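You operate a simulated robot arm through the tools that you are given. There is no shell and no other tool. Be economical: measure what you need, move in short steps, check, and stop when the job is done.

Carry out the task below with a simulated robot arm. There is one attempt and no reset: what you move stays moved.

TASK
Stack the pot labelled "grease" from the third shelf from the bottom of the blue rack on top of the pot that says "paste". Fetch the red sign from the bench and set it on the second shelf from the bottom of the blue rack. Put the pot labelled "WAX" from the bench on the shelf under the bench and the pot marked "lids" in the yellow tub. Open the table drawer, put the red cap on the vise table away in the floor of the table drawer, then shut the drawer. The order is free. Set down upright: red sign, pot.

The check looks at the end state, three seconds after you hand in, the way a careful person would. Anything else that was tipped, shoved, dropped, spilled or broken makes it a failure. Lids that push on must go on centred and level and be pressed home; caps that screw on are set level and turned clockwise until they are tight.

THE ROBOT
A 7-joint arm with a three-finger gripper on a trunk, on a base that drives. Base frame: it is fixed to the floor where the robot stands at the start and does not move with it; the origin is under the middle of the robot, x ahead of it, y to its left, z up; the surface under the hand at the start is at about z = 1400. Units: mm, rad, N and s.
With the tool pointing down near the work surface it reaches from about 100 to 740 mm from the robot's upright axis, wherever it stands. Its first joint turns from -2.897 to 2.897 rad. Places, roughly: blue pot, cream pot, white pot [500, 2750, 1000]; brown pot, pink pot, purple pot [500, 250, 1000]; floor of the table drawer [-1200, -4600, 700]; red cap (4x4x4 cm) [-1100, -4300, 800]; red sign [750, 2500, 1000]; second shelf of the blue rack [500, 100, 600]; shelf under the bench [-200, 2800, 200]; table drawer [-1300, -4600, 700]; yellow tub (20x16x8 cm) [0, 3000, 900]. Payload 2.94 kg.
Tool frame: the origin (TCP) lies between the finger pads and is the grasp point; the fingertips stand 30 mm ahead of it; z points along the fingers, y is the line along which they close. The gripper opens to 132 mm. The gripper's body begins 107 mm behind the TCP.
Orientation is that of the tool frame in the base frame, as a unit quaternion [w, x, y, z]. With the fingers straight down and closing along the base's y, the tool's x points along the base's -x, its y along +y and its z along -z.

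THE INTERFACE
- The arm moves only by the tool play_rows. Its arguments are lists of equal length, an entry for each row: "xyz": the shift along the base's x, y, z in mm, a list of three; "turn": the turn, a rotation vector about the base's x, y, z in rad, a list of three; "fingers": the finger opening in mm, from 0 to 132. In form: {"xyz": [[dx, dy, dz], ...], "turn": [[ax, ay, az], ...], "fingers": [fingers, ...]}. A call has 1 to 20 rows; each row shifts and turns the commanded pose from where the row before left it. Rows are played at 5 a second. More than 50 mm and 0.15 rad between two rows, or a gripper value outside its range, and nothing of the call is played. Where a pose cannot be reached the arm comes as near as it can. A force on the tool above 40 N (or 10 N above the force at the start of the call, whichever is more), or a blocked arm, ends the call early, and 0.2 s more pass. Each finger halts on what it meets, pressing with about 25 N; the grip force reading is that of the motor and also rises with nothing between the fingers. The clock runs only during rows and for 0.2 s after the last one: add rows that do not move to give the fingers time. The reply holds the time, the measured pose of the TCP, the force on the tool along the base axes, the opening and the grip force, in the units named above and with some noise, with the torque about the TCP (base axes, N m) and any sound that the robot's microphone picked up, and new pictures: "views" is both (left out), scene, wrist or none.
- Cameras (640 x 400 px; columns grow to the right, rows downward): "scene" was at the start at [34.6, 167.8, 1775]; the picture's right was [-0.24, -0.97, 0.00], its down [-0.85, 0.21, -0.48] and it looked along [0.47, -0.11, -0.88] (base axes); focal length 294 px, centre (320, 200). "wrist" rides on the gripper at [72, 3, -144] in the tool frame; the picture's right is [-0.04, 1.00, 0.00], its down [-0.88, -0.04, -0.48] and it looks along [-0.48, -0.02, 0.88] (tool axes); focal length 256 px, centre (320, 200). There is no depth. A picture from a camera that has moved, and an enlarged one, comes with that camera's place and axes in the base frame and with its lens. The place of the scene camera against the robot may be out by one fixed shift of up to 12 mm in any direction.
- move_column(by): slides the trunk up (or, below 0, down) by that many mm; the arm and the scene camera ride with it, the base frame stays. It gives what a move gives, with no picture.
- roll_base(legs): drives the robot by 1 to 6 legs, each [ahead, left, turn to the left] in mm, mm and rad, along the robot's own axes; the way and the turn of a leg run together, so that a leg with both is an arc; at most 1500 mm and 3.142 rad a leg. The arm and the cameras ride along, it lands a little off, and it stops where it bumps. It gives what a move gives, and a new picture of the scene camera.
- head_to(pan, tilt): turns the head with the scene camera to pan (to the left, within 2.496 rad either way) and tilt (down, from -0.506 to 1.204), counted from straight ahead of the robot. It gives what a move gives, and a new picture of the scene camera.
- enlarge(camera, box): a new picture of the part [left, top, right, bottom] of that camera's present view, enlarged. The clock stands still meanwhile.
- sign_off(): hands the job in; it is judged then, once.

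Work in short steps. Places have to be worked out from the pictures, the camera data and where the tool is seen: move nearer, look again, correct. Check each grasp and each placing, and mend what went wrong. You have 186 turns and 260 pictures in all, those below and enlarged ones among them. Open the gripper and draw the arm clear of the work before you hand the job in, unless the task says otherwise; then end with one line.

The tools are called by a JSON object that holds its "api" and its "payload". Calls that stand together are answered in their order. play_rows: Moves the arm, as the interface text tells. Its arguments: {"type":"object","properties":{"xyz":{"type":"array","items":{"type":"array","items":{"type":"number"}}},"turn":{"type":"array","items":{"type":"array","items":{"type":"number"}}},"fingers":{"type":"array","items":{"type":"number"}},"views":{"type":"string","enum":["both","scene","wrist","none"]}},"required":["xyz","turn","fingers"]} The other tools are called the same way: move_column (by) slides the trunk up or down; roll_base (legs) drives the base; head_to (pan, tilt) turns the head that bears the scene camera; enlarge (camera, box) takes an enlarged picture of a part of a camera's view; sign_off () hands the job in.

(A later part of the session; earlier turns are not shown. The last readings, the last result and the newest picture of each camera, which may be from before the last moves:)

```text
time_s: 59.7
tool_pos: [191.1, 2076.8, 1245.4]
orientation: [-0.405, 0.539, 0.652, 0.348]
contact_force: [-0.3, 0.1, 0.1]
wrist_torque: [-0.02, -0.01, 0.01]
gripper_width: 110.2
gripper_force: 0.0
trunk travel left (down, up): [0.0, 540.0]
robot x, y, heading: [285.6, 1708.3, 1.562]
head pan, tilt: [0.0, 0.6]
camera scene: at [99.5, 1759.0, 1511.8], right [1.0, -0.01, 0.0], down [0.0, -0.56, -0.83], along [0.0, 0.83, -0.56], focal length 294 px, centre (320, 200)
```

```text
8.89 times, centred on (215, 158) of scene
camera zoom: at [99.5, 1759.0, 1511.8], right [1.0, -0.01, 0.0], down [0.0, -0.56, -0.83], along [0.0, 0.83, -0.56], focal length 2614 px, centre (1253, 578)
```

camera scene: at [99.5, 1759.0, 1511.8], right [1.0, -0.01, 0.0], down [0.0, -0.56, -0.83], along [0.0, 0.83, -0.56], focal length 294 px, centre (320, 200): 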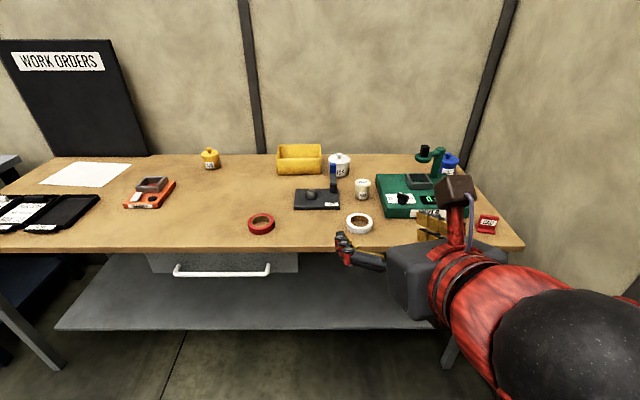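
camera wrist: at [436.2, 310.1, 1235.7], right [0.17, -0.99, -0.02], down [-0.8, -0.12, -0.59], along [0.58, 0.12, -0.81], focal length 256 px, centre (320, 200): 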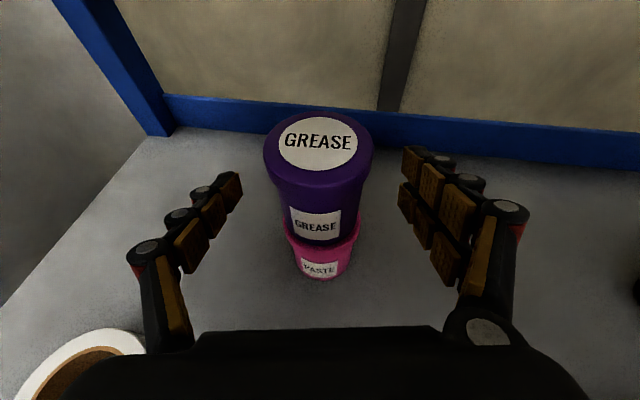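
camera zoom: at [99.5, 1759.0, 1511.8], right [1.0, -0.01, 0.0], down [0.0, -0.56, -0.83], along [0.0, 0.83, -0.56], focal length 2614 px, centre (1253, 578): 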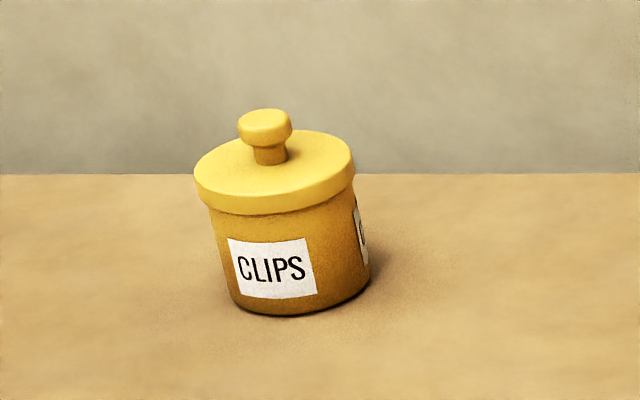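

LIDS is the white pot (~90 mm wide), WAX is the cream one; SEALS/CLIPS stay. WAX ≈(258, 2658), LIDS ≈(176, 2818), tub centre ≈(12, 2920), bench ≈900. Closing in by 320 mm.

{"api": "roll_base", "payload": {"legs": [[315, 0, 0]]}}

{"api": "enlarge", "payload": {"camera": "wrist", "box": [0, 0, 640, 400]}}

```text
time_s: 61.8
tool_pos: [192.7, 2398.0, 1244.7]
orientation: [-0.405, 0.539, 0.651, 0.348]
contact_force: [-0.4, 0.5, 0.6]
wrist_torque: [0.02, 0.0, -0.02]
gripper_width: 109.9
gripper_force: 0.0
trunk travel left (down, up): [0.0, 540.0]
robot x, y, heading: [291.6, 2027.8, 1.566]
head pan, tilt: [0.0, 0.6]
camera scene: at [101.1, 2079.0, 1511.8], right [1.0, -0.01, 0.0], down [0.0, -0.56, -0.83], along [0.0, 0.83, -0.56], focal length 294 px, centre (320, 200)
```

scene: 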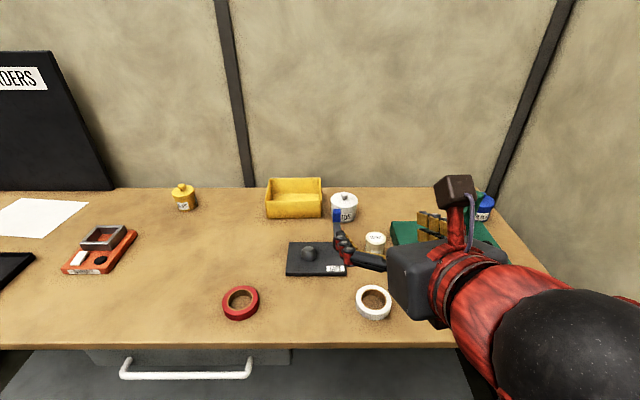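

```text
1.00 times, centred on (320, 200) of wrist (not enlarged: the box is as wide or as high as the picture)
camera zoom: at [211.8, 2299.5, 1371.3], right [0.99, 0.16, -0.02], down [0.12, -0.8, -0.59], along [-0.11, 0.58, -0.81], focal length 256 px, centre (320, 200)
```

zoom: 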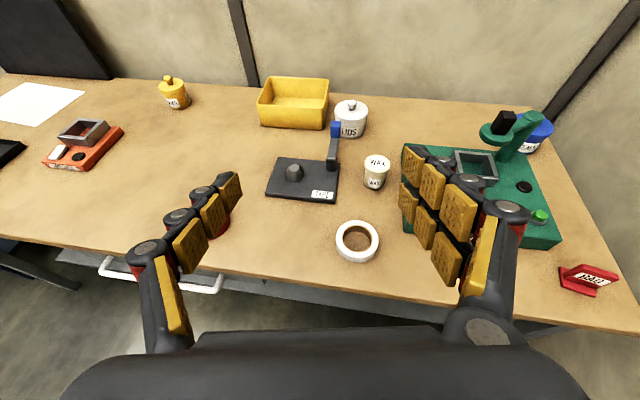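

Triangulating over the drive gives bench top ≈850: WAX ≈(267, 2746), LIDS ≈(185, 2925), tub centre ≈(5, 3006), bench front ≈2447. Moving 95 mm closer, then steepening the hand to 45° and facing straight ahead.

{"api": "roll_base", "payload": {"legs": [[95, 0, 0]]}}

{"api": "play_rows", "payload": {"xyz": [[18, 20, -30], [18, 20, -35], [18, 20, -35], [18, 20, -35], [0, 20, -35], [0, 20, -35]], "turn": [[0, 0, -0.085], [0, 0, -0.085], [-0.12, 0, 0], [-0.12, 0, 0], [-0.11, 0, 0], [0, 0, 0]], "fingers": [95, 95, 95, 95, 95, 95]}}

```text
time_s: 62.9
tool_pos: [194.9, 2495.0, 1244.2]
orientation: [-0.405, 0.54, 0.651, 0.348]
contact_force: [0.6, 0.6, 1.0]
wrist_torque: [0.01, 0.0, -0.01]
gripper_width: 109.9
gripper_force: 0.1
trunk travel left (down, up): [0.0, 540.0]
robot x, y, heading: [289.7, 2127.5, 1.562]
head pan, tilt: [0.0, 0.6]
camera scene: at [101.8, 2177.9, 1511.7], right [1.0, -0.01, 0.0], down [0.0, -0.56, -0.83], along [0.01, 0.83, -0.56], focal length 294 px, centre (320, 200)
```

scene: 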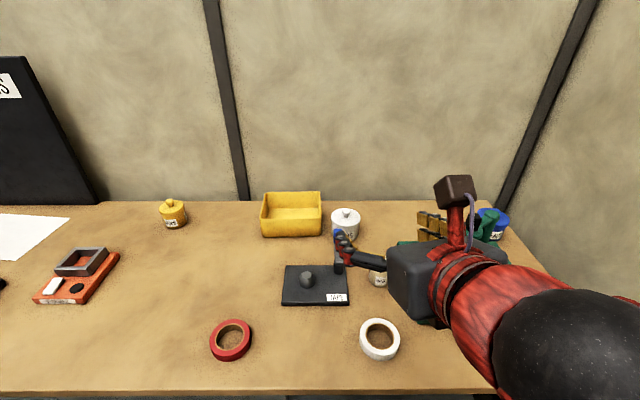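

```text
time_s: 64.3
tool_pos: [268.4, 2617.6, 1038.3]
orientation: [-0.265, 0.649, 0.66, 0.271]
contact_force: [-0.2, 0.0, -0.2]
wrist_torque: [0.01, 0.0, 0.0]
gripper_width: 94.9
gripper_force: 0.0
trunk travel left (down, up): [0.0, 540.0]
robot x, y, heading: [290.7, 2127.0, 1.563]
head pan, tilt: [0.0, 0.6]
camera scene: at [101.9, 2178.3, 1511.7], right [1.0, -0.01, 0.0], down [0.0, -0.56, -0.83], along [0.01, 0.83, -0.56], focal length 294 px, centre (320, 200)
camera wrist: at [269.0, 2567.7, 1191.0], right [1.0, -0.02, -0.02], down [-0.02, -0.96, -0.28], along [-0.01, 0.28, -0.96], focal length 256 px, centre (320, 200)
```

scene: 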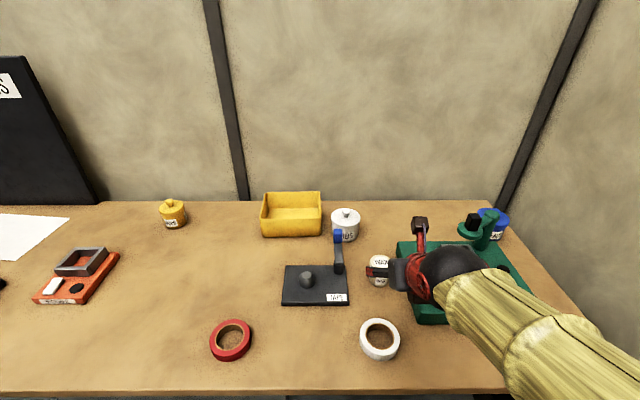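
wrist: 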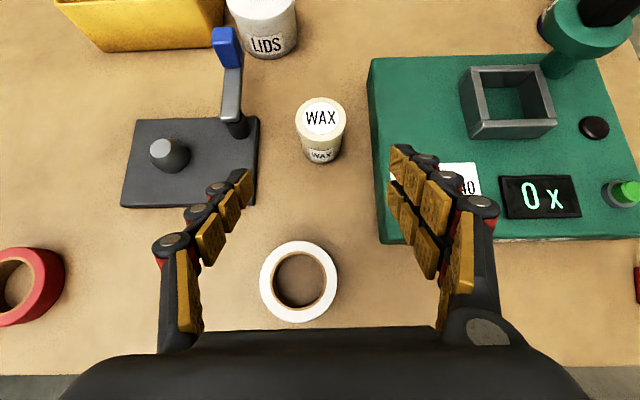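

WAX confirmed at (269, 2752), lid top ≈920 (bench ≈845). Approaching with 80 mm opening (mixer is near on the right).

{"api": "play_rows", "payload": {"xyz": [[0, 27, -31], [0, 27, -31], [0, 27, -31]], "turn": [[0, 0, 0], [0, 0, 0], [0, 0, 0]], "fingers": [80, 80, 80], "views": "wrist"}}

```text
time_s: 65.1
tool_pos: [266.7, 2695.3, 947.2]
orientation: [-0.264, 0.649, 0.66, 0.271]
contact_force: [-0.2, -0.7, 0.8]
wrist_torque: [-0.01, -0.03, 0.01]
gripper_width: 79.8
gripper_force: 0.1
trunk travel left (down, up): [0.0, 540.0]
robot x, y, heading: [288.1, 2124.4, 1.56]
head pan, tilt: [0.0, 0.6]
camera wrist: at [268.4, 2646.2, 1100.5], right [1.0, -0.02, -0.02], down [-0.02, -0.96, -0.28], along [-0.01, 0.28, -0.96], focal length 256 px, centre (320, 200)
```

wrist: 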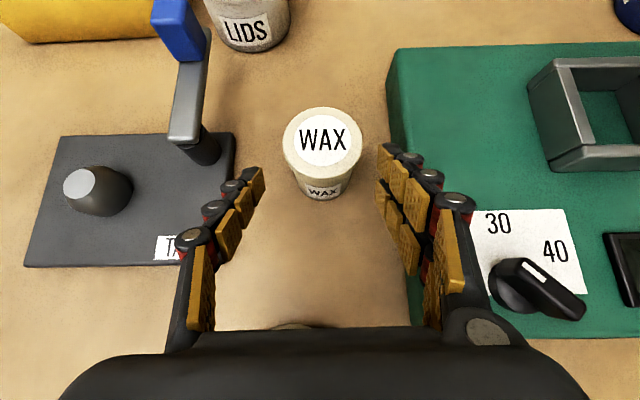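

Centred within 2 mm. Final approach and close.

{"api": "play_rows", "payload": {"xyz": [[1, 17, -21], [1, 17, -21], [0, 16, -20], [0, 0, 0], [0, 0, 0], [0, 0, 0], [0, 0, 0], [0, 0, 0]], "turn": [[0, 0, 0], [0, 0, 0], [0, 0, 0], [0, 0, 0], [0, 0, 0], [0, 0, 0], [0, 0, 0], [0, 0, 0]], "fingers": [76, 76, 76, 76, 60, 45, 30, 20], "views": "wrist"}}

```text
time_s: 67.0
tool_pos: [271.6, 2750.2, 894.2]
orientation: [-0.269, 0.647, 0.658, 0.276]
contact_force: [9.2, -5.2, 19.7]
wrist_torque: [-0.1, -1.01, -0.21]
gripper_width: 67.3
gripper_force: 8.4
trunk travel left (down, up): [0.0, 540.0]
robot x, y, heading: [291.7, 2124.2, 1.561]
head pan, tilt: [0.0, 0.6]
stopped in row 8: the force on the tool passed its limit at 42 N (the readings are from after the stop); the commanded pose is now the measured one
camera wrist: at [272.0, 2698.6, 1045.7], right [1.0, -0.02, -0.02], down [-0.02, -0.96, -0.29], along [-0.01, 0.29, -0.96], focal length 256 px, centre (320, 200)
```

wrist: 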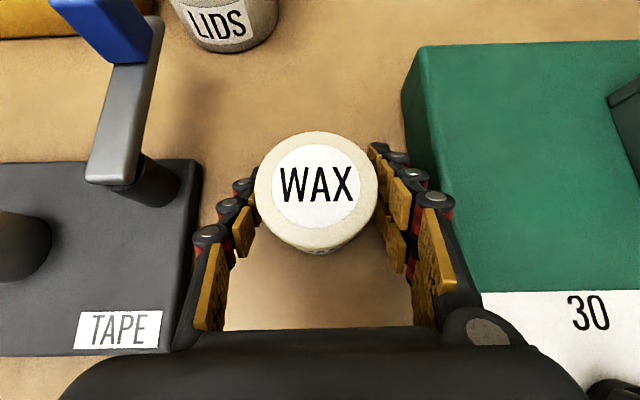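

The force came up from the right finger's outer side, around (317, 2750, 874): its knuckle seems to rest on the mixer's edge. I lift off and back, narrow the fingers, re-centre at x≈268.

{"api": "play_rows", "payload": {"xyz": [[-1, 0, 4], [-2, -3, 10], [0, -15, 18], [0, -20, 20], [0, -20, 20], [0, 0, 0]], "turn": [[0, 0, 0], [0, 0, 0], [0, 0, 0], [0, 0, 0], [0, 0, 0], [0, 0, 0]], "fingers": [68, 68, 68, 68, 67, 67], "views": "wrist"}}

{"api": "enlarge", "payload": {"camera": "scene", "box": [270, 190, 540, 340]}}

```text
time_s: 68.4
tool_pos: [264.7, 2690.4, 962.5]
orientation: [-0.265, 0.648, 0.659, 0.273]
contact_force: [0.5, 1.3, 0.0]
wrist_torque: [0.0, 0.0, 0.02]
gripper_width: 66.8
gripper_force: 0.1
trunk travel left (down, up): [0.0, 540.0]
robot x, y, heading: [287.8, 2127.7, 1.56]
head pan, tilt: [0.0, 0.6]
camera wrist: at [266.0, 2640.9, 1115.2], right [1.0, -0.02, -0.02], down [-0.02, -0.96, -0.28], along [-0.01, 0.28, -0.96], focal length 256 px, centre (320, 200)
```

wrist: 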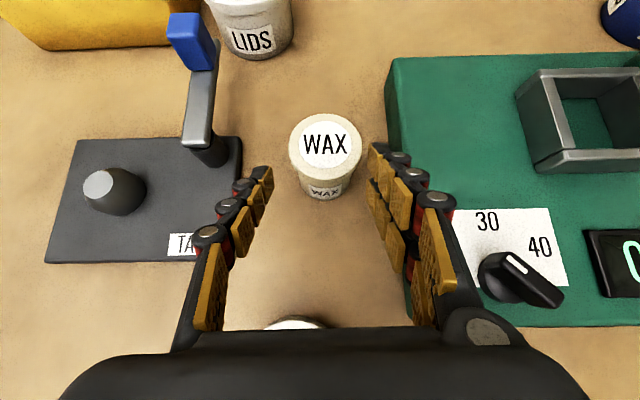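

```text
2.37 times, centred on (405, 265) of scene
camera zoom: at [101.9, 2178.2, 1511.7], right [1.0, -0.01, 0.0], down [0.0, -0.56, -0.83], along [0.01, 0.83, -0.56], focal length 697 px, centre (118, 46)
```

zoom: 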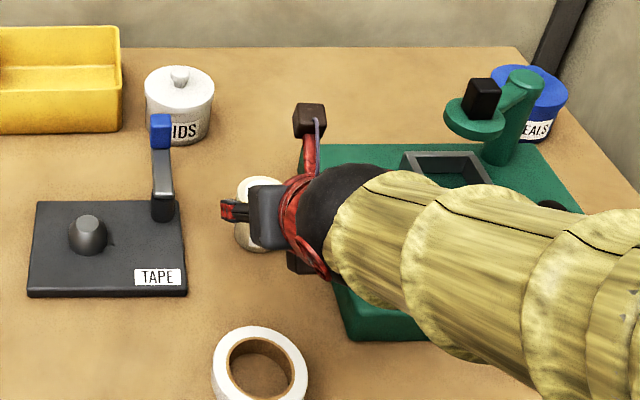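

Nothing was tipped. Retry: centre x=269, descend with 68 mm opening and check force before closing.

{"api": "play_rows", "payload": {"xyz": [[4, 18, -25], [0, 18, -22], [0, 14, -16], [0, 4, -6], [0, 0, 0]], "turn": [[0, 0, 0], [0, 0, 0], [0, 0, 0], [0, 0, 0], [0, 0, 0]], "fingers": [68, 68, 68, 68, 68], "views": "none"}}

{"api": "enlarge", "payload": {"camera": "wrist", "box": [180, 100, 480, 290]}}

```text
time_s: 69.6
tool_pos: [268.3, 2746.6, 893.7]
orientation: [-0.267, 0.648, 0.658, 0.274]
contact_force: [1.3, -3.3, 13.6]
wrist_torque: [-0.04, -0.52, -0.18]
gripper_width: 70.2
gripper_force: 2.0
trunk travel left (down, up): [0.0, 540.0]
robot x, y, heading: [288.7, 2126.2, 1.568]
head pan, tilt: [0.0, 0.6]
```

```text
2.11 times, centred on (330, 195) of wrist
camera zoom: at [270.0, 2696.0, 1046.7], right [1.0, -0.02, -0.02], down [-0.02, -0.96, -0.29], along [-0.01, 0.29, -0.96], focal length 539 px, centre (299, 210)
```

zoom: 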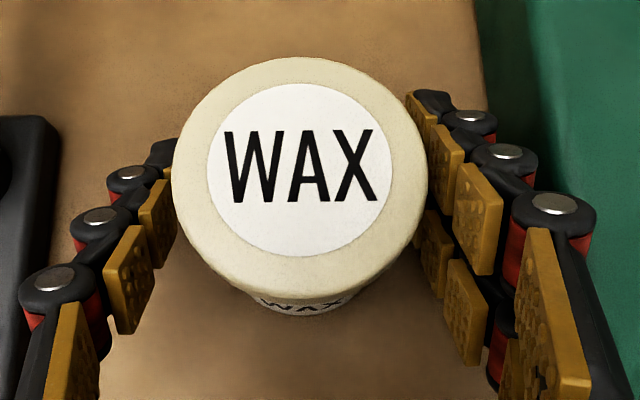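

The right pad was riding on the lid's rim (lid ≈65 mm wide; hand 2–3 mm left and slightly too far ahead/high). I lift a bit, widen to 78, shift right 3 mm, and go lower and slightly back so the pads grip the body below the lid.

{"api": "play_rows", "payload": {"xyz": [[1, 0, 6], [2, -2, 8], [0, 0, 0], [0, 0, -8], [0, 0, -8], [0, 0, -6], [0, 0, -3], [0, 0, 0]], "turn": [[0, 0, 0], [0, 0, 0], [0, 0, 0], [0, 0, 0], [0, 0, 0], [0, 0, 0], [0, 0, 0], [0, 0, 0]], "fingers": [72, 78, 78, 78, 78, 78, 78, 78], "views": "wrist"}}

```text
time_s: 71.2
tool_pos: [274.2, 2747.2, 891.9]
orientation: [-0.271, 0.645, 0.658, 0.278]
contact_force: [1.3, -2.2, 10.2]
wrist_torque: [-0.03, -0.51, -0.09]
gripper_width: 82.5
gripper_force: 2.6
trunk travel left (down, up): [0.0, 540.0]
robot x, y, heading: [292.6, 2125.5, 1.564]
head pan, tilt: [0.0, 0.6]
stopped in row 8: the force on the tool passed its limit at 42 N (the readings are from after the stop); the commanded pose is now the measured one
camera wrist: at [275.6, 2694.4, 1044.1], right [1.0, -0.02, -0.02], down [-0.02, -0.95, -0.3], along [-0.01, 0.3, -0.95], focal length 256 px, centre (320, 200)
```

wrist: 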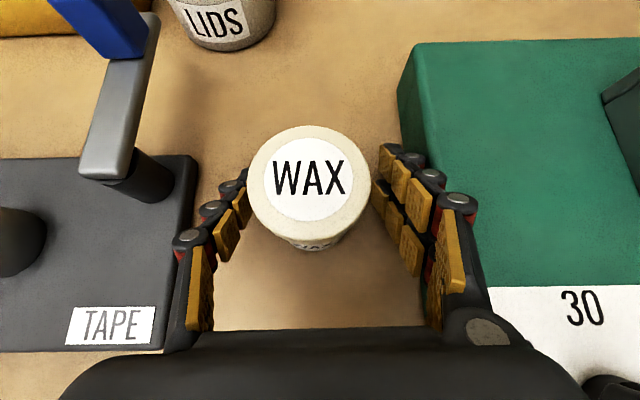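

Contacts repeat under the right finger at about (306–322, 2746, 880). I lift clear and look closely at that spot.

{"api": "play_rows", "payload": {"xyz": [[-2, -2, 8], [-2, -12, 16], [0, -20, 20], [0, -20, 20], [0, -20, 20], [0, 0, 0]], "turn": [[0, 0, 0], [0, 0, 0], [0, 0, 0], [0, 0, 0], [0, 0, 0], [0, 0, 0]], "fingers": [82, 82, 82, 82, 100, 110], "views": "none"}}

{"api": "enlarge", "payload": {"camera": "wrist", "box": [220, 40, 480, 200]}}

{"api": "enlarge", "payload": {"camera": "scene", "box": [340, 210, 460, 290]}}

```text
time_s: 72.7
tool_pos: [267.9, 2672.8, 974.7]
orientation: [-0.269, 0.646, 0.659, 0.277]
contact_force: [0.3, 0.0, 0.7]
wrist_torque: [-0.02, 0.02, 0.02]
gripper_width: 110.2
gripper_force: 0.2
trunk travel left (down, up): [0.0, 540.0]
robot x, y, heading: [290.7, 2123.8, 1.565]
head pan, tilt: [0.0, 0.6]
```

```text
2.46 times, centred on (350, 120) of wrist
camera zoom: at [269.0, 2621.8, 1127.7], right [1.0, -0.02, -0.02], down [-0.02, -0.96, -0.29], along [-0.01, 0.29, -0.96], focal length 630 px, centre (246, 397)
```

zoom: 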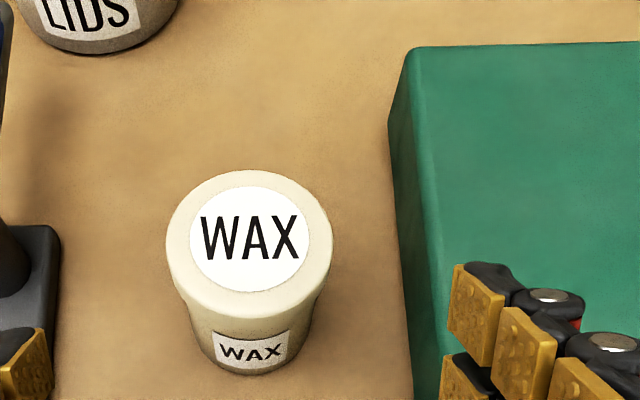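

```text
5.00 times, centred on (400, 250) of scene
camera zoom: at [101.9, 2178.5, 1511.7], right [1.0, -0.01, 0.0], down [0.0, -0.56, -0.83], along [0.01, 0.83, -0.56], focal length 1470 px, centre (-80, -50)
```

zoom: 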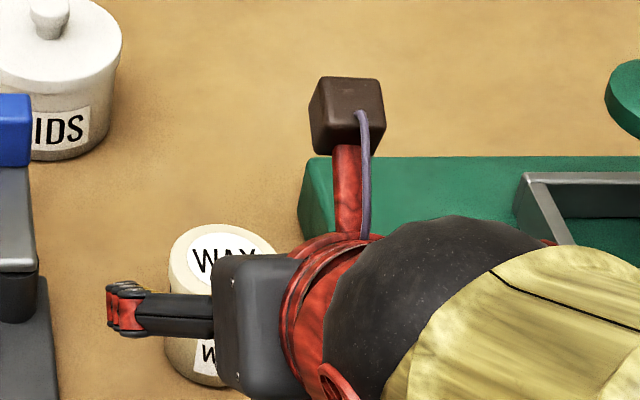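

The finger linkages are ~34 mm thick outward, so the right one lands on the mixer (left face x≈342, top ≈905). I'll pick WAX with a vertical hand closing along y instead: raise, go vertical and yaw −90°.

{"api": "play_rows", "payload": {"xyz": [[0, 0, 30], [0, 0, 30], [0, 10, 30], [0, 15, 20], [0, 15, 0], [0, 15, 0], [0, 16, 0], [0, 0, 0], [0, 0, 0], [0, 0, 0], [0, 0, 0], [0, 0, 0], [0, 0, 0], [0, 0, 0], [0, 0, 0], [0, 0, 0], [0, 0, 0]], "turn": [[-0.13, 0, 0], [-0.13, 0, 0], [-0.13, 0, 0], [-0.13, 0, 0], [-0.13, 0, 0], [-0.118, 0, 0], [0, 0, -0.143], [0, 0, -0.143], [0, 0, -0.143], [0, 0, -0.143], [0, 0, -0.143], [0, 0, -0.143], [0, 0, -0.143], [0, 0, -0.143], [0, 0, -0.143], [0, 0, -0.143], [0, 0, -0.141]], "fingers": [100, 100, 100, 100, 100, 100, 100, 100, 100, 100, 100, 100, 100, 100, 100, 100, 100], "views": "both"}}

```text
time_s: 76.2
tool_pos: [214.1, 2736.7, 1081.5]
orientation: [0.001, 1.0, 0.009, 0.014]
contact_force: [-0.2, -0.6, 0.2]
wrist_torque: [0.0, 0.01, 0.0]
gripper_width: 100.1
gripper_force: 0.1
out of reach, approached as far as the arm can: row 2, 3, 4, 5, 6
trunk travel left (down, up): [0.0, 540.0]
robot x, y, heading: [291.3, 2125.4, 1.562]
head pan, tilt: [0.0, 0.6]
camera scene: at [101.9, 2178.9, 1511.7], right [1.0, -0.01, 0.0], down [0.0, -0.57, -0.82], along [0.01, 0.82, -0.57], focal length 294 px, centre (320, 200)
camera wrist: at [281.6, 2735.3, 1226.5], right [-0.03, -1.0, 0.0], down [-0.89, 0.02, 0.45], along [-0.45, 0.01, -0.89], focal length 256 px, centre (320, 200)
```

scene: 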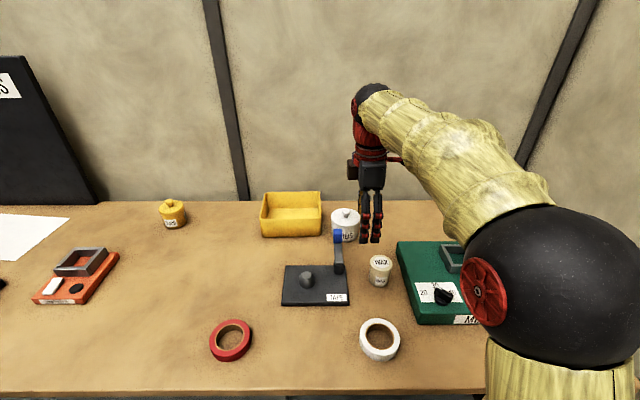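
wrist: 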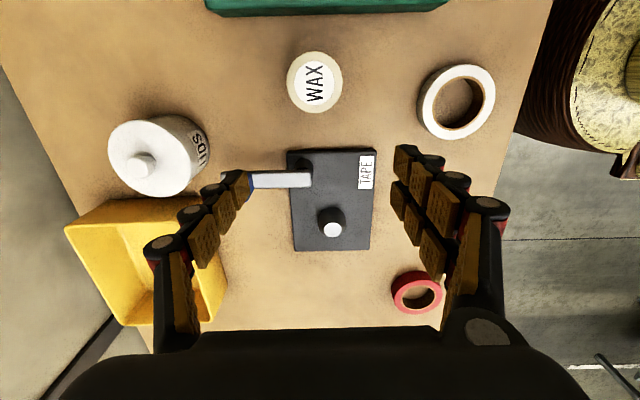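

Vertical now. WAX is at (270.5, 2742). Moving over it and partway down.

{"api": "play_rows", "payload": {"xyz": [[20, 2, 0], [20, 2, 0], [16, 1, 0], [0, 0, -35], [0, 0, -35], [0, 0, -30], [0, 0, 0]], "turn": [[0, 0, 0], [0, 0, 0], [0, 0, 0], [0, 0, 0], [0, 0, 0], [0, 0, 0], [0, 0, 0]], "fingers": [95, 95, 95, 95, 95, 95, 95], "views": "wrist"}}

```text
time_s: 77.8
tool_pos: [268.8, 2742.2, 980.2]
orientation: [0.002, 1.0, 0.009, 0.015]
contact_force: [0.5, -0.1, 0.3]
wrist_torque: [0.02, 0.01, -0.01]
gripper_width: 94.9
gripper_force: 0.0
trunk travel left (down, up): [0.0, 540.0]
robot x, y, heading: [291.5, 2125.4, 1.562]
head pan, tilt: [0.0, 0.6]
camera wrist: at [337.2, 2740.6, 1126.3], right [-0.02, -1.0, 0.0], down [-0.89, 0.02, 0.45], along [-0.45, 0.01, -0.89], focal length 256 px, centre (320, 200)
```

wrist: 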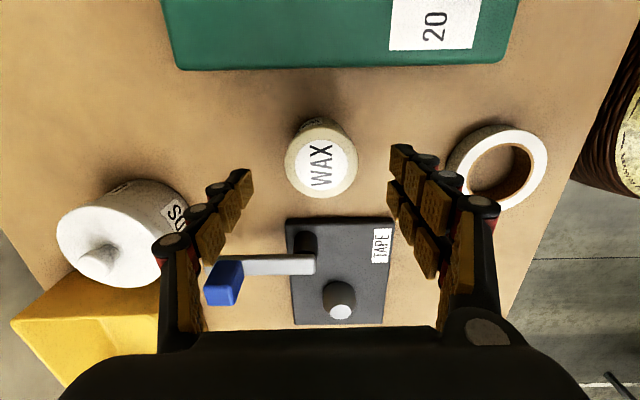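

Centred. Descend to grip and close gently.

{"api": "play_rows", "payload": {"xyz": [[-1, 0, -30], [0, 0, -30], [0, 0, -25], [0, 0, 0], [0, 0, 0], [0, 0, 0], [0, 0, 0], [0, 0, 0], [0, 0, 0]], "turn": [[0, 0, 0], [0, 0, 0], [0, 0, 0], [0, 0, 0], [0, 0, 0], [0, 0, 0], [0, 0, 0], [0, 0, 0], [0, 0, 0]], "fingers": [90, 90, 90, 90, 75, 62, 50, 40, 40], "views": "wrist"}}

```text
time_s: 79.8
tool_pos: [267.2, 2743.4, 897.3]
orientation: [0.001, 1.0, 0.01, 0.014]
contact_force: [0.8, 0.0, 0.4]
wrist_torque: [0.0, -0.01, -0.03]
gripper_width: 56.5
gripper_force: 25.3
trunk travel left (down, up): [0.0, 540.0]
robot x, y, heading: [288.1, 2125.5, 1.564]
head pan, tilt: [0.0, 0.6]
camera wrist: at [334.3, 2742.0, 1043.2], right [-0.02, -1.0, 0.0], down [-0.89, 0.02, 0.45], along [-0.45, 0.01, -0.89], focal length 256 px, centre (320, 200)
```

wrist: 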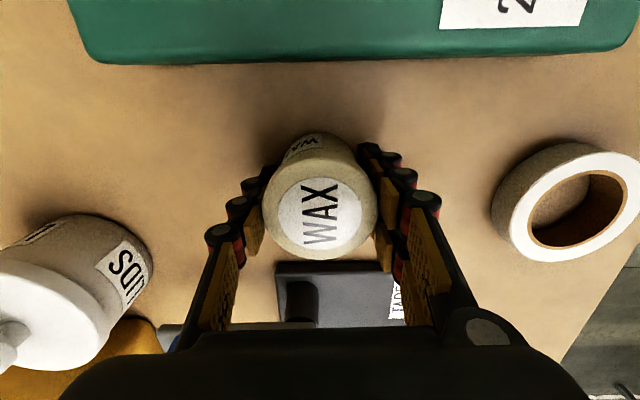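

Firm grip at 56.5 mm, no side forces. Lift and check the pot comes whole.

{"api": "play_rows", "payload": {"xyz": [[0, 0, 10], [0, 0, 25], [0, 0, 35], [0, 0, 40], [0, 0, 40], [0, 0, 30], [0, 0, 0]], "turn": [[0, 0, 0], [0, 0, 0], [0, 0, 0], [0, 0, 0], [0, 0, 0], [0, 0, 0], [0, 0, 0]], "fingers": [30, 30, 30, 30, 30, 30, 30], "views": "both"}}

```text
time_s: 81.5
tool_pos: [269.9, 2742.0, 1080.3]
orientation: [0.002, 1.0, 0.01, 0.015]
contact_force: [0.0, 0.2, -1.8]
wrist_torque: [0.01, 0.0, 0.02]
gripper_width: 56.5
gripper_force: 25.1
trunk travel left (down, up): [0.0, 540.0]
robot x, y, heading: [289.6, 2125.6, 1.562]
head pan, tilt: [0.0, 0.6]
camera scene: at [101.9, 2178.8, 1511.7], right [1.0, -0.01, 0.0], down [0.0, -0.57, -0.82], along [0.01, 0.82, -0.57], focal length 294 px, centre (320, 200)
camera wrist: at [336.8, 2739.9, 1224.4], right [-0.02, -1.0, 0.0], down [-0.89, 0.02, 0.45], along [-0.45, 0.01, -0.89], focal length 256 px, centre (320, 200)
```

scene: 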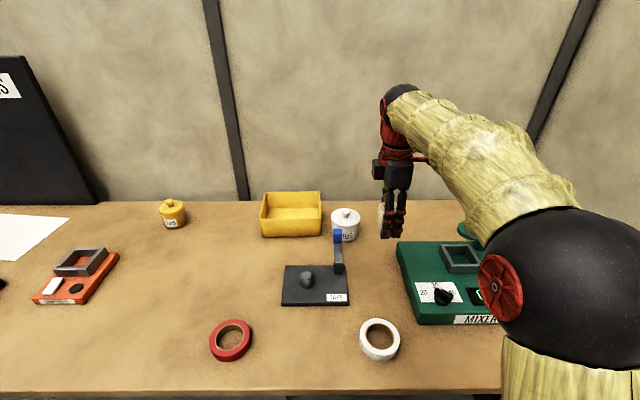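
wrist: 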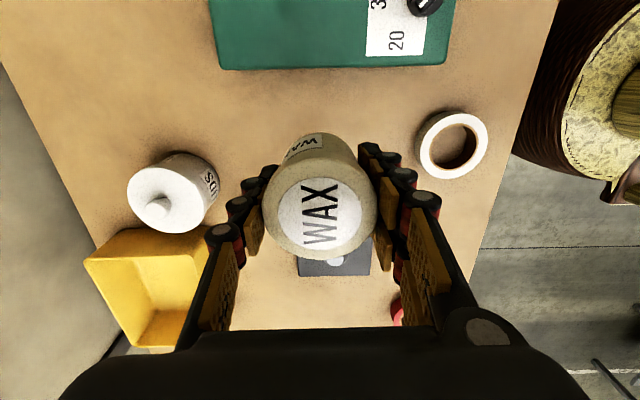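

WAX is held whole. I back off from the bench, then lower and retract the arm in front of it to go under to the lower shelf (≈z 227, front edge ≈2560).

{"api": "roll_base", "payload": {"legs": [[-480, 0, 0]]}}

{"api": "play_rows", "payload": {"xyz": [[0, -15, -40], [0, -15, -45], [0, -15, -45], [0, -15, -45], [0, -15, -45], [0, -15, -45], [0, -15, -45], [0, -10, -45], [0, 0, -45], [0, 0, -45], [0, 0, -45], [0, 0, -45], [0, 0, -45], [0, 0, -45], [0, 0, -45], [0, 0, 0]], "turn": [[0, 0, 0], [0, 0, 0], [0, 0, 0], [0, 0, 0], [0, 0, 0], [0, 0, 0], [0, 0, 0], [0, 0, 0], [0, 0, 0], [0, 0, 0], [0, 0, 0], [0, 0, 0], [0, 0, 0], [0, 0, 0], [0, 0, 0], [0, 0, 0]], "fingers": [30, 30, 30, 30, 30, 30, 30, 30, 30, 30, 30, 30, 30, 30, 30, 30], "views": "both"}}

```text
time_s: 84.4
tool_pos: [258.3, 2269.2, 1076.9]
orientation: [0.002, 1.0, 0.017, 0.013]
contact_force: [-0.4, 0.2, -0.7]
wrist_torque: [-0.01, 0.0, -0.04]
gripper_width: 56.6
gripper_force: 25.4
trunk travel left (down, up): [0.0, 540.0]
robot x, y, heading: [287.6, 1652.6, 1.579]
head pan, tilt: [0.0, 0.6]
stopped in leg 1: the robot was blocked; the commanded pose is now the measured one
camera scene: at [97.9, 1704.4, 1511.7], right [1.0, 0.01, 0.0], down [0.0, -0.57, -0.82], along [0.0, 0.82, -0.57], focal length 294 px, centre (320, 200)
```

scene: 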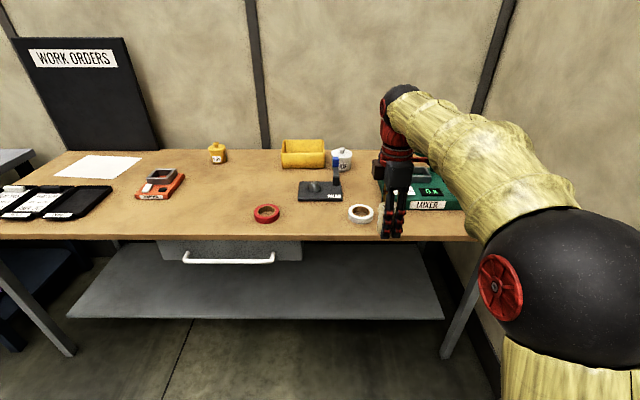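

```text
time_s: 87.8
tool_pos: [258.3, 2155.3, 411.0]
orientation: [0.001, 1.0, 0.016, 0.014]
contact_force: [-0.3, 0.0, -1.7]
wrist_torque: [-0.05, 0.04, 0.01]
gripper_width: 56.3
gripper_force: 25.2
trunk travel left (down, up): [0.0, 540.0]
robot x, y, heading: [290.1, 1654.9, 1.575]
head pan, tilt: [0.0, 0.6]
camera scene: at [97.9, 1704.5, 1511.7], right [1.0, 0.01, 0.0], down [0.0, -0.57, -0.82], along [0.0, 0.82, -0.57], focal length 294 px, centre (320, 200)
camera wrist: at [326.1, 2153.8, 555.9], right [-0.01, -1.0, 0.0], down [-0.89, 0.01, 0.45], along [-0.45, 0.0, -0.89], focal length 256 px, centre (320, 200)
```

scene: 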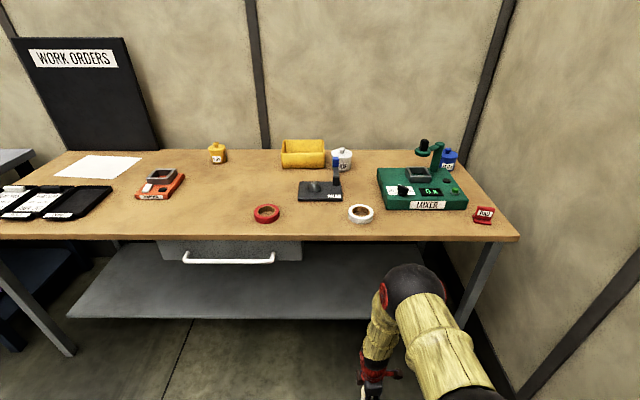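
wrist: 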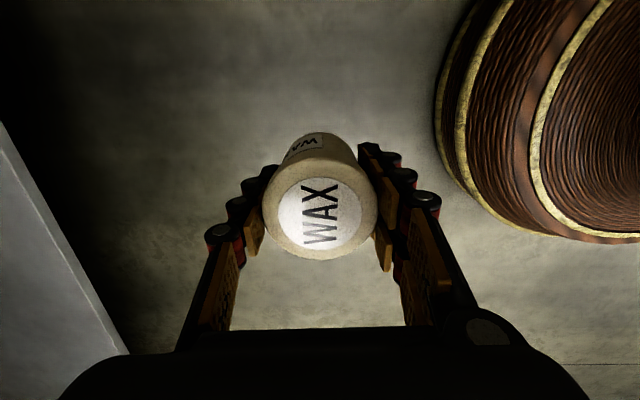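

The elbow would hit the bench front if I drive in like this. Better: put WAX down on a free patch of the bench, regrasp it with a nearly horizontal hand, so only the hand goes under the bench. Raising the arm and driving to the free patch near (70, 2560).

{"api": "play_rows", "payload": {"xyz": [[0, 0, 45], [0, 0, 45], [0, 0, 45], [0, 0, 45], [0, 0, 45], [0, 0, 45], [0, 0, 45], [0, 0, 45], [0, 0, 45], [0, 0, 45], [0, 0, 45], [0, 0, 45], [0, 0, 45], [0, 0, 45], [0, 0, 0]], "turn": [[0, 0, 0], [0, 0, 0], [0, 0, 0], [0, 0, 0], [0, 0, 0], [0, 0, 0], [0, 0, 0], [0, 0, 0], [0, 0, 0], [0, 0, 0], [0, 0, 0], [0, 0, 0], [0, 0, 0], [0, 0, 0], [0, 0, 0]], "fingers": [30, 30, 30, 30, 30, 30, 30, 30, 30, 30, 30, 30, 30, 30, 30], "views": "none"}}

{"api": "roll_base", "payload": {"legs": [[410, 0, 0], [0, 190, 0]]}}

{"api": "enlarge", "payload": {"camera": "wrist", "box": [0, 0, 640, 400]}}

```text
time_s: 91.0
tool_pos: [254.9, 2156.9, 1037.9]
orientation: [0.002, 1.0, 0.017, 0.015]
contact_force: [0.0, 0.4, -0.7]
wrist_torque: [-0.01, 0.03, -0.02]
gripper_width: 56.5
gripper_force: 25.0
trunk travel left (down, up): [0.0, 540.0]
robot x, y, heading: [288.1, 1654.9, 1.576]
head pan, tilt: [0.0, 0.6]
```

```text
time_s: 94.7
tool_pos: [63.1, 2572.1, 1036.1]
orientation: [0.001, 1.0, 0.014, 0.014]
contact_force: [0.4, 0.1, -1.5]
wrist_torque: [0.0, -0.01, 0.02]
gripper_width: 56.3
gripper_force: 24.5
trunk travel left (down, up): [0.0, 540.0]
robot x, y, heading: [94.8, 2068.1, 1.571]
head pan, tilt: [0.0, 0.6]
camera scene: at [-94.7, 2118.1, 1511.8], right [1.0, 0.0, 0.0], down [0.0, -0.57, -0.82], along [0.0, 0.82, -0.57], focal length 294 px, centre (320, 200)
```

scene: 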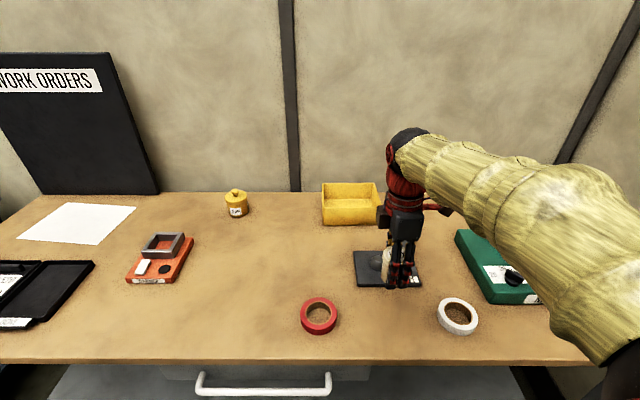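

```text
1.00 times, centred on (320, 200) of wrist (not enlarged: the box is as wide or as high as the picture)
camera zoom: at [131.2, 2569.9, 1182.4], right [-0.01, -1.0, 0.0], down [-0.89, 0.01, 0.45], along [-0.45, 0.0, -0.89], focal length 256 px, centre (320, 200)
```

zoom: 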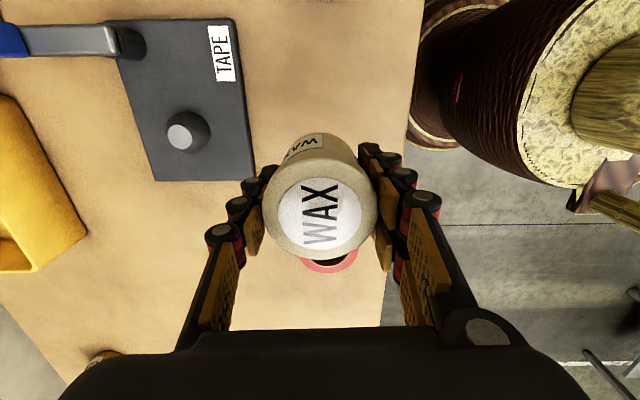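

Free below. Lowering WAX onto the bench (contact expected at TCP z≈897).

{"api": "play_rows", "payload": {"xyz": [[0, 0, -40], [0, 0, -40], [0, 0, -35], [0, 0, -15], [0, 0, -4], [0, 0, -2], [0, 0, 0]], "turn": [[0, 0, 0], [0, 0, 0], [0, 0, 0], [0, 0, 0], [0, 0, 0], [0, 0, 0], [0, 0, 0]], "fingers": [30, 30, 30, 30, 30, 30, 30], "views": "none"}}

{"api": "play_rows", "payload": {"xyz": [[0, 0, -1], [0, 0, -1], [0, 0, 0]], "turn": [[0, 0, 0], [0, 0, 0], [0, 0, 0]], "fingers": [30, 30, 30], "views": "none"}}

```text
time_s: 96.3
tool_pos: [63.4, 2571.2, 902.0]
orientation: [0.002, 1.0, 0.015, 0.014]
contact_force: [0.6, -0.5, -1.4]
wrist_torque: [-0.04, 0.01, -0.01]
gripper_width: 56.5
gripper_force: 24.7
trunk travel left (down, up): [0.0, 540.0]
robot x, y, heading: [96.9, 2066.0, 1.571]
head pan, tilt: [0.0, 0.6]
```

```text
time_s: 97.1
tool_pos: [63.9, 2570.6, 899.6]
orientation: [0.001, 1.0, 0.015, 0.013]
contact_force: [0.2, -0.9, -0.8]
wrist_torque: [0.04, 0.0, 0.03]
gripper_width: 56.3
gripper_force: 25.1
trunk travel left (down, up): [0.0, 540.0]
robot x, y, heading: [94.0, 2063.6, 1.574]
head pan, tilt: [0.0, 0.6]
```

A little lower.

{"api": "play_rows", "payload": {"xyz": [[0, 0, -1], [0, 0, -0.7], [0, 0, 0]], "turn": [[0, 0, 0], [0, 0, 0], [0, 0, 0]], "fingers": [30, 30, 30], "views": "none"}}

{"api": "play_rows", "payload": {"xyz": [[0, 0, -1], [0, 0, 0]], "turn": [[0, 0, 0], [0, 0, 0]], "fingers": [30, 30], "views": "none"}}

```text
time_s: 97.9
tool_pos: [62.8, 2571.4, 898.2]
orientation: [0.001, 1.0, 0.015, 0.014]
contact_force: [-1.9, -0.3, 7.2]
wrist_torque: [-0.05, 0.21, 0.03]
gripper_width: 56.4
gripper_force: 25.3
trunk travel left (down, up): [0.0, 540.0]
robot x, y, heading: [96.2, 2068.4, 1.573]
head pan, tilt: [0.0, 0.6]
```

```text
time_s: 98.5
tool_pos: [64.4, 2571.7, 898.0]
orientation: [-0.001, 1.0, 0.014, 0.014]
contact_force: [1.2, -0.1, 17.7]
wrist_torque: [0.0, -0.03, 0.12]
gripper_width: 56.6
gripper_force: 24.7
trunk travel left (down, up): [0.0, 540.0]
robot x, y, heading: [93.2, 2064.0, 1.576]
head pan, tilt: [0.0, 0.6]
```

WAX stands on the bench. Release, rise, and re-orient the hand to 25° below horizontal facing +y.

{"api": "play_rows", "payload": {"xyz": [[0, 0, 0.5], [0, 0, 0], [0, 0, 0], [0, 0, 20], [0, 0, 40], [0, 0, 40], [0, -10, 40], [0, -20, 30], [0, -20, 0], [0, -20, 0], [0, -20, 0], [0, -20, 0], [0, -20, 0], [0, -20, 0], [0, -20, 0], [0, 0, 0], [0, 0, 0]], "turn": [[0, 0, 0], [0, 0, 0], [0, 0, 0], [0, 0, 0], [0, 0, 0], [0, 0, 0.143], [0, 0, 0.143], [0, 0, 0.143], [0, 0, 0.143], [0, 0, 0.143], [0, 0, 0.143], [0, 0, 0.143], [0, 0, 0.143], [0, 0, 0.143], [0, 0, 0.143], [0, 0, 0.141], [0, 0, 0]], "fingers": [60, 75, 90, 95, 95, 95, 95, 95, 95, 95, 95, 95, 95, 95, 95, 95, 95], "views": "none"}}

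{"api": "play_rows", "payload": {"xyz": [[0, -20, 0], [0, -20, 0], [0, -20, 0], [0, 0, 0], [0, 0, 0], [0, 0, 0], [0, 0, 0], [0, 0, 0], [0, 0, 0]], "turn": [[0.14, 0, 0], [0.14, 0, 0], [0.14, 0, 0], [0.14, 0, 0], [0.14, 0, 0], [0.14, 0, 0], [0.14, 0, 0], [0.14, 0, 0], [0, 0, 0]], "fingers": [95, 95, 95, 95, 95, 95, 95, 95, 95], "views": "both"}}

```text
time_s: 102.1
tool_pos: [48.5, 2401.2, 1063.4]
orientation: [-0.007, 0.698, 0.716, 0.011]
contact_force: [0.6, 0.9, -1.0]
wrist_torque: [-0.07, 0.0, 0.01]
gripper_width: 94.9
gripper_force: 0.1
out of reach, approached as far as the arm can: row 16
trunk travel left (down, up): [0.0, 540.0]
robot x, y, heading: [94.7, 2068.9, 1.571]
head pan, tilt: [0.0, 0.6]
```

```text
time_s: 104.1
tool_pos: [50.0, 2336.7, 1066.7]
orientation: [-0.378, 0.586, 0.601, 0.391]
contact_force: [1.1, -0.9, 0.1]
wrist_torque: [0.04, -0.01, 0.01]
gripper_width: 95.2
gripper_force: 0.1
trunk travel left (down, up): [0.0, 540.0]
robot x, y, heading: [92.4, 2065.8, 1.574]
head pan, tilt: [0.0, 0.6]
camera scene: at [-94.4, 2116.5, 1511.9], right [1.0, 0.0, 0.0], down [0.0, -0.56, -0.83], along [0.0, 0.83, -0.56], focal length 294 px, centre (320, 200)
camera wrist: at [50.0, 2235.6, 1190.6], right [1.0, -0.01, -0.01], down [-0.01, -0.79, -0.61], along [-0.01, 0.61, -0.79], focal length 256 px, centre (320, 200)
```

scene: 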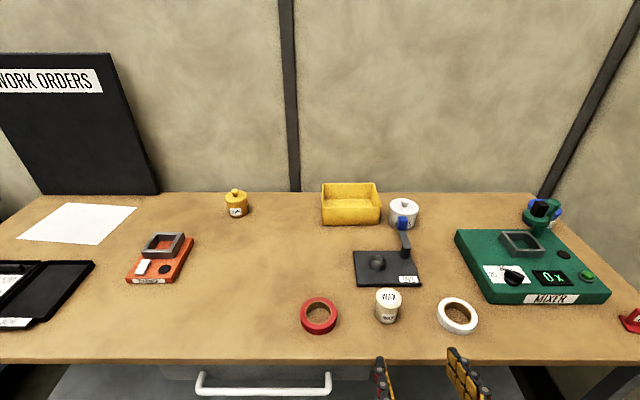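
wrist: 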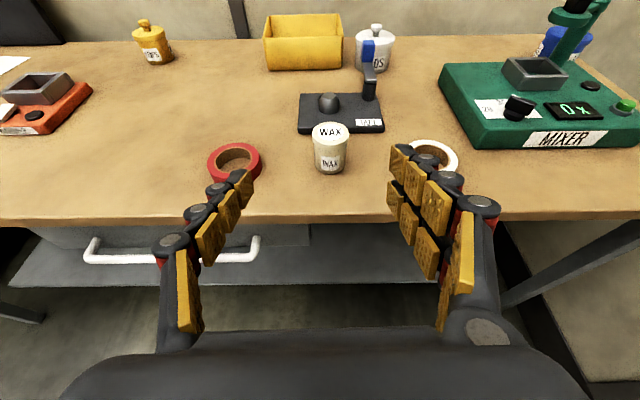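

Approaching WAX along a descending line; check before the last part.

{"api": "play_rows", "payload": {"xyz": [[3, 34, -30], [3, 34, -30], [3, 34, -28], [3, 34, -26], [2, 30, -16], [0, 0, 0]], "turn": [[0, 0, 0], [0, 0, 0], [0, 0, 0], [0, 0, 0], [0, 0, 0], [0, 0, 0]], "fingers": [95, 95, 95, 95, 95, 95], "views": "wrist"}}

```text
time_s: 105.5
tool_pos: [62.8, 2504.5, 935.6]
orientation: [-0.378, 0.585, 0.603, 0.389]
contact_force: [0.1, 0.1, 0.0]
wrist_torque: [0.0, -0.01, 0.03]
gripper_width: 95.2
gripper_force: 0.1
trunk travel left (down, up): [0.0, 540.0]
robot x, y, heading: [95.9, 2067.4, 1.575]
head pan, tilt: [0.0, 0.6]
camera wrist: at [62.7, 2402.9, 1059.5], right [1.0, -0.01, -0.01], down [-0.01, -0.8, -0.61], along [0.0, 0.61, -0.8], focal length 256 px, centre (320, 200)
```

wrist: 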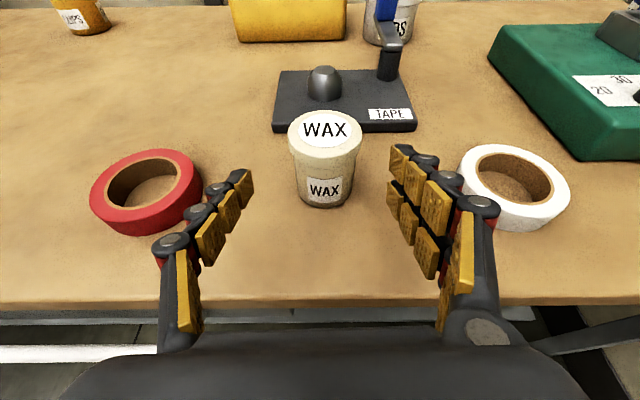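

Centred; final move to (66, 2576, 886) and close.

{"api": "play_rows", "payload": {"xyz": [[1, 24, -20], [1, 24, -18], [1, 24, -11], [0, 0, 0], [0, 0, 0], [0, 0, 0], [0, 0, 0], [0, 0, 0], [0, 0, 0]], "turn": [[0, 0, 0], [0, 0, 0], [0, 0, 0], [0, 0, 0], [0, 0, 0], [0, 0, 0], [0, 0, 0], [0, 0, 0], [0, 0, 0]], "fingers": [95, 95, 95, 95, 80, 65, 50, 40, 30], "views": "wrist"}}

```text
time_s: 107.5
tool_pos: [66.9, 2575.0, 889.1]
orientation: [-0.38, 0.584, 0.601, 0.392]
contact_force: [9.1, -31.2, 37.1]
wrist_torque: [0.53, -2.27, -1.51]
gripper_width: 80.3
gripper_force: 13.8
trunk travel left (down, up): [0.0, 540.0]
robot x, y, heading: [94.8, 2064.0, 1.572]
head pan, tilt: [0.0, 0.6]
camera wrist: at [66.5, 2473.0, 1013.4], right [1.0, -0.01, -0.01], down [-0.01, -0.79, -0.61], along [0.0, 0.61, -0.79], focal length 256 px, centre (320, 200)
```

wrist: 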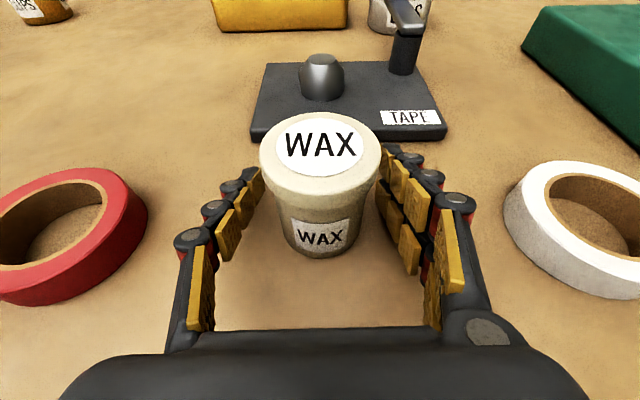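

All contacts are explained if the bench is at ≈862 (lid top ≈934, y≈2570): the fingertip presses on the bench. Raising 12 mm, backing 5 mm, and closing again.

{"api": "play_rows", "payload": {"xyz": [[0, 0, 6], [0, -3, 6], [0, -3, 4], [0, 0, 0], [0, 0, 0], [0, 0, 0], [0, 0, 0], [0, 0, 0], [0, 0, 0]], "turn": [[0, 0, 0], [0, 0, 0], [0, 0, 0], [0, 0, 0], [0, 0, 0], [0, 0, 0], [0, 0, 0], [0, 0, 0], [0, 0, 0]], "fingers": [82, 82, 82, 82, 70, 60, 50, 40, 30], "views": "wrist"}}

```text
time_s: 109.5
tool_pos: [65.5, 2570.8, 903.0]
orientation: [-0.378, 0.584, 0.603, 0.389]
contact_force: [-0.6, -0.1, 1.7]
wrist_torque: [-0.02, 0.12, -0.01]
gripper_width: 54.7
gripper_force: 25.4
trunk travel left (down, up): [0.0, 540.0]
robot x, y, heading: [94.9, 2065.4, 1.572]
head pan, tilt: [0.0, 0.6]
camera wrist: at [64.9, 2469.0, 1027.4], right [1.0, -0.01, -0.01], down [-0.01, -0.8, -0.61], along [0.0, 0.61, -0.8], focal length 256 px, centre (320, 200)
```

wrist: 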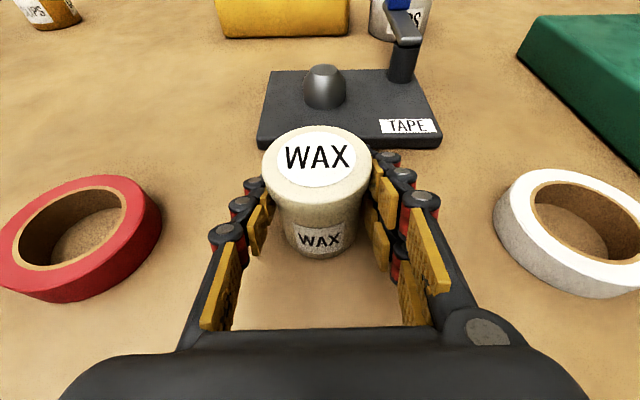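

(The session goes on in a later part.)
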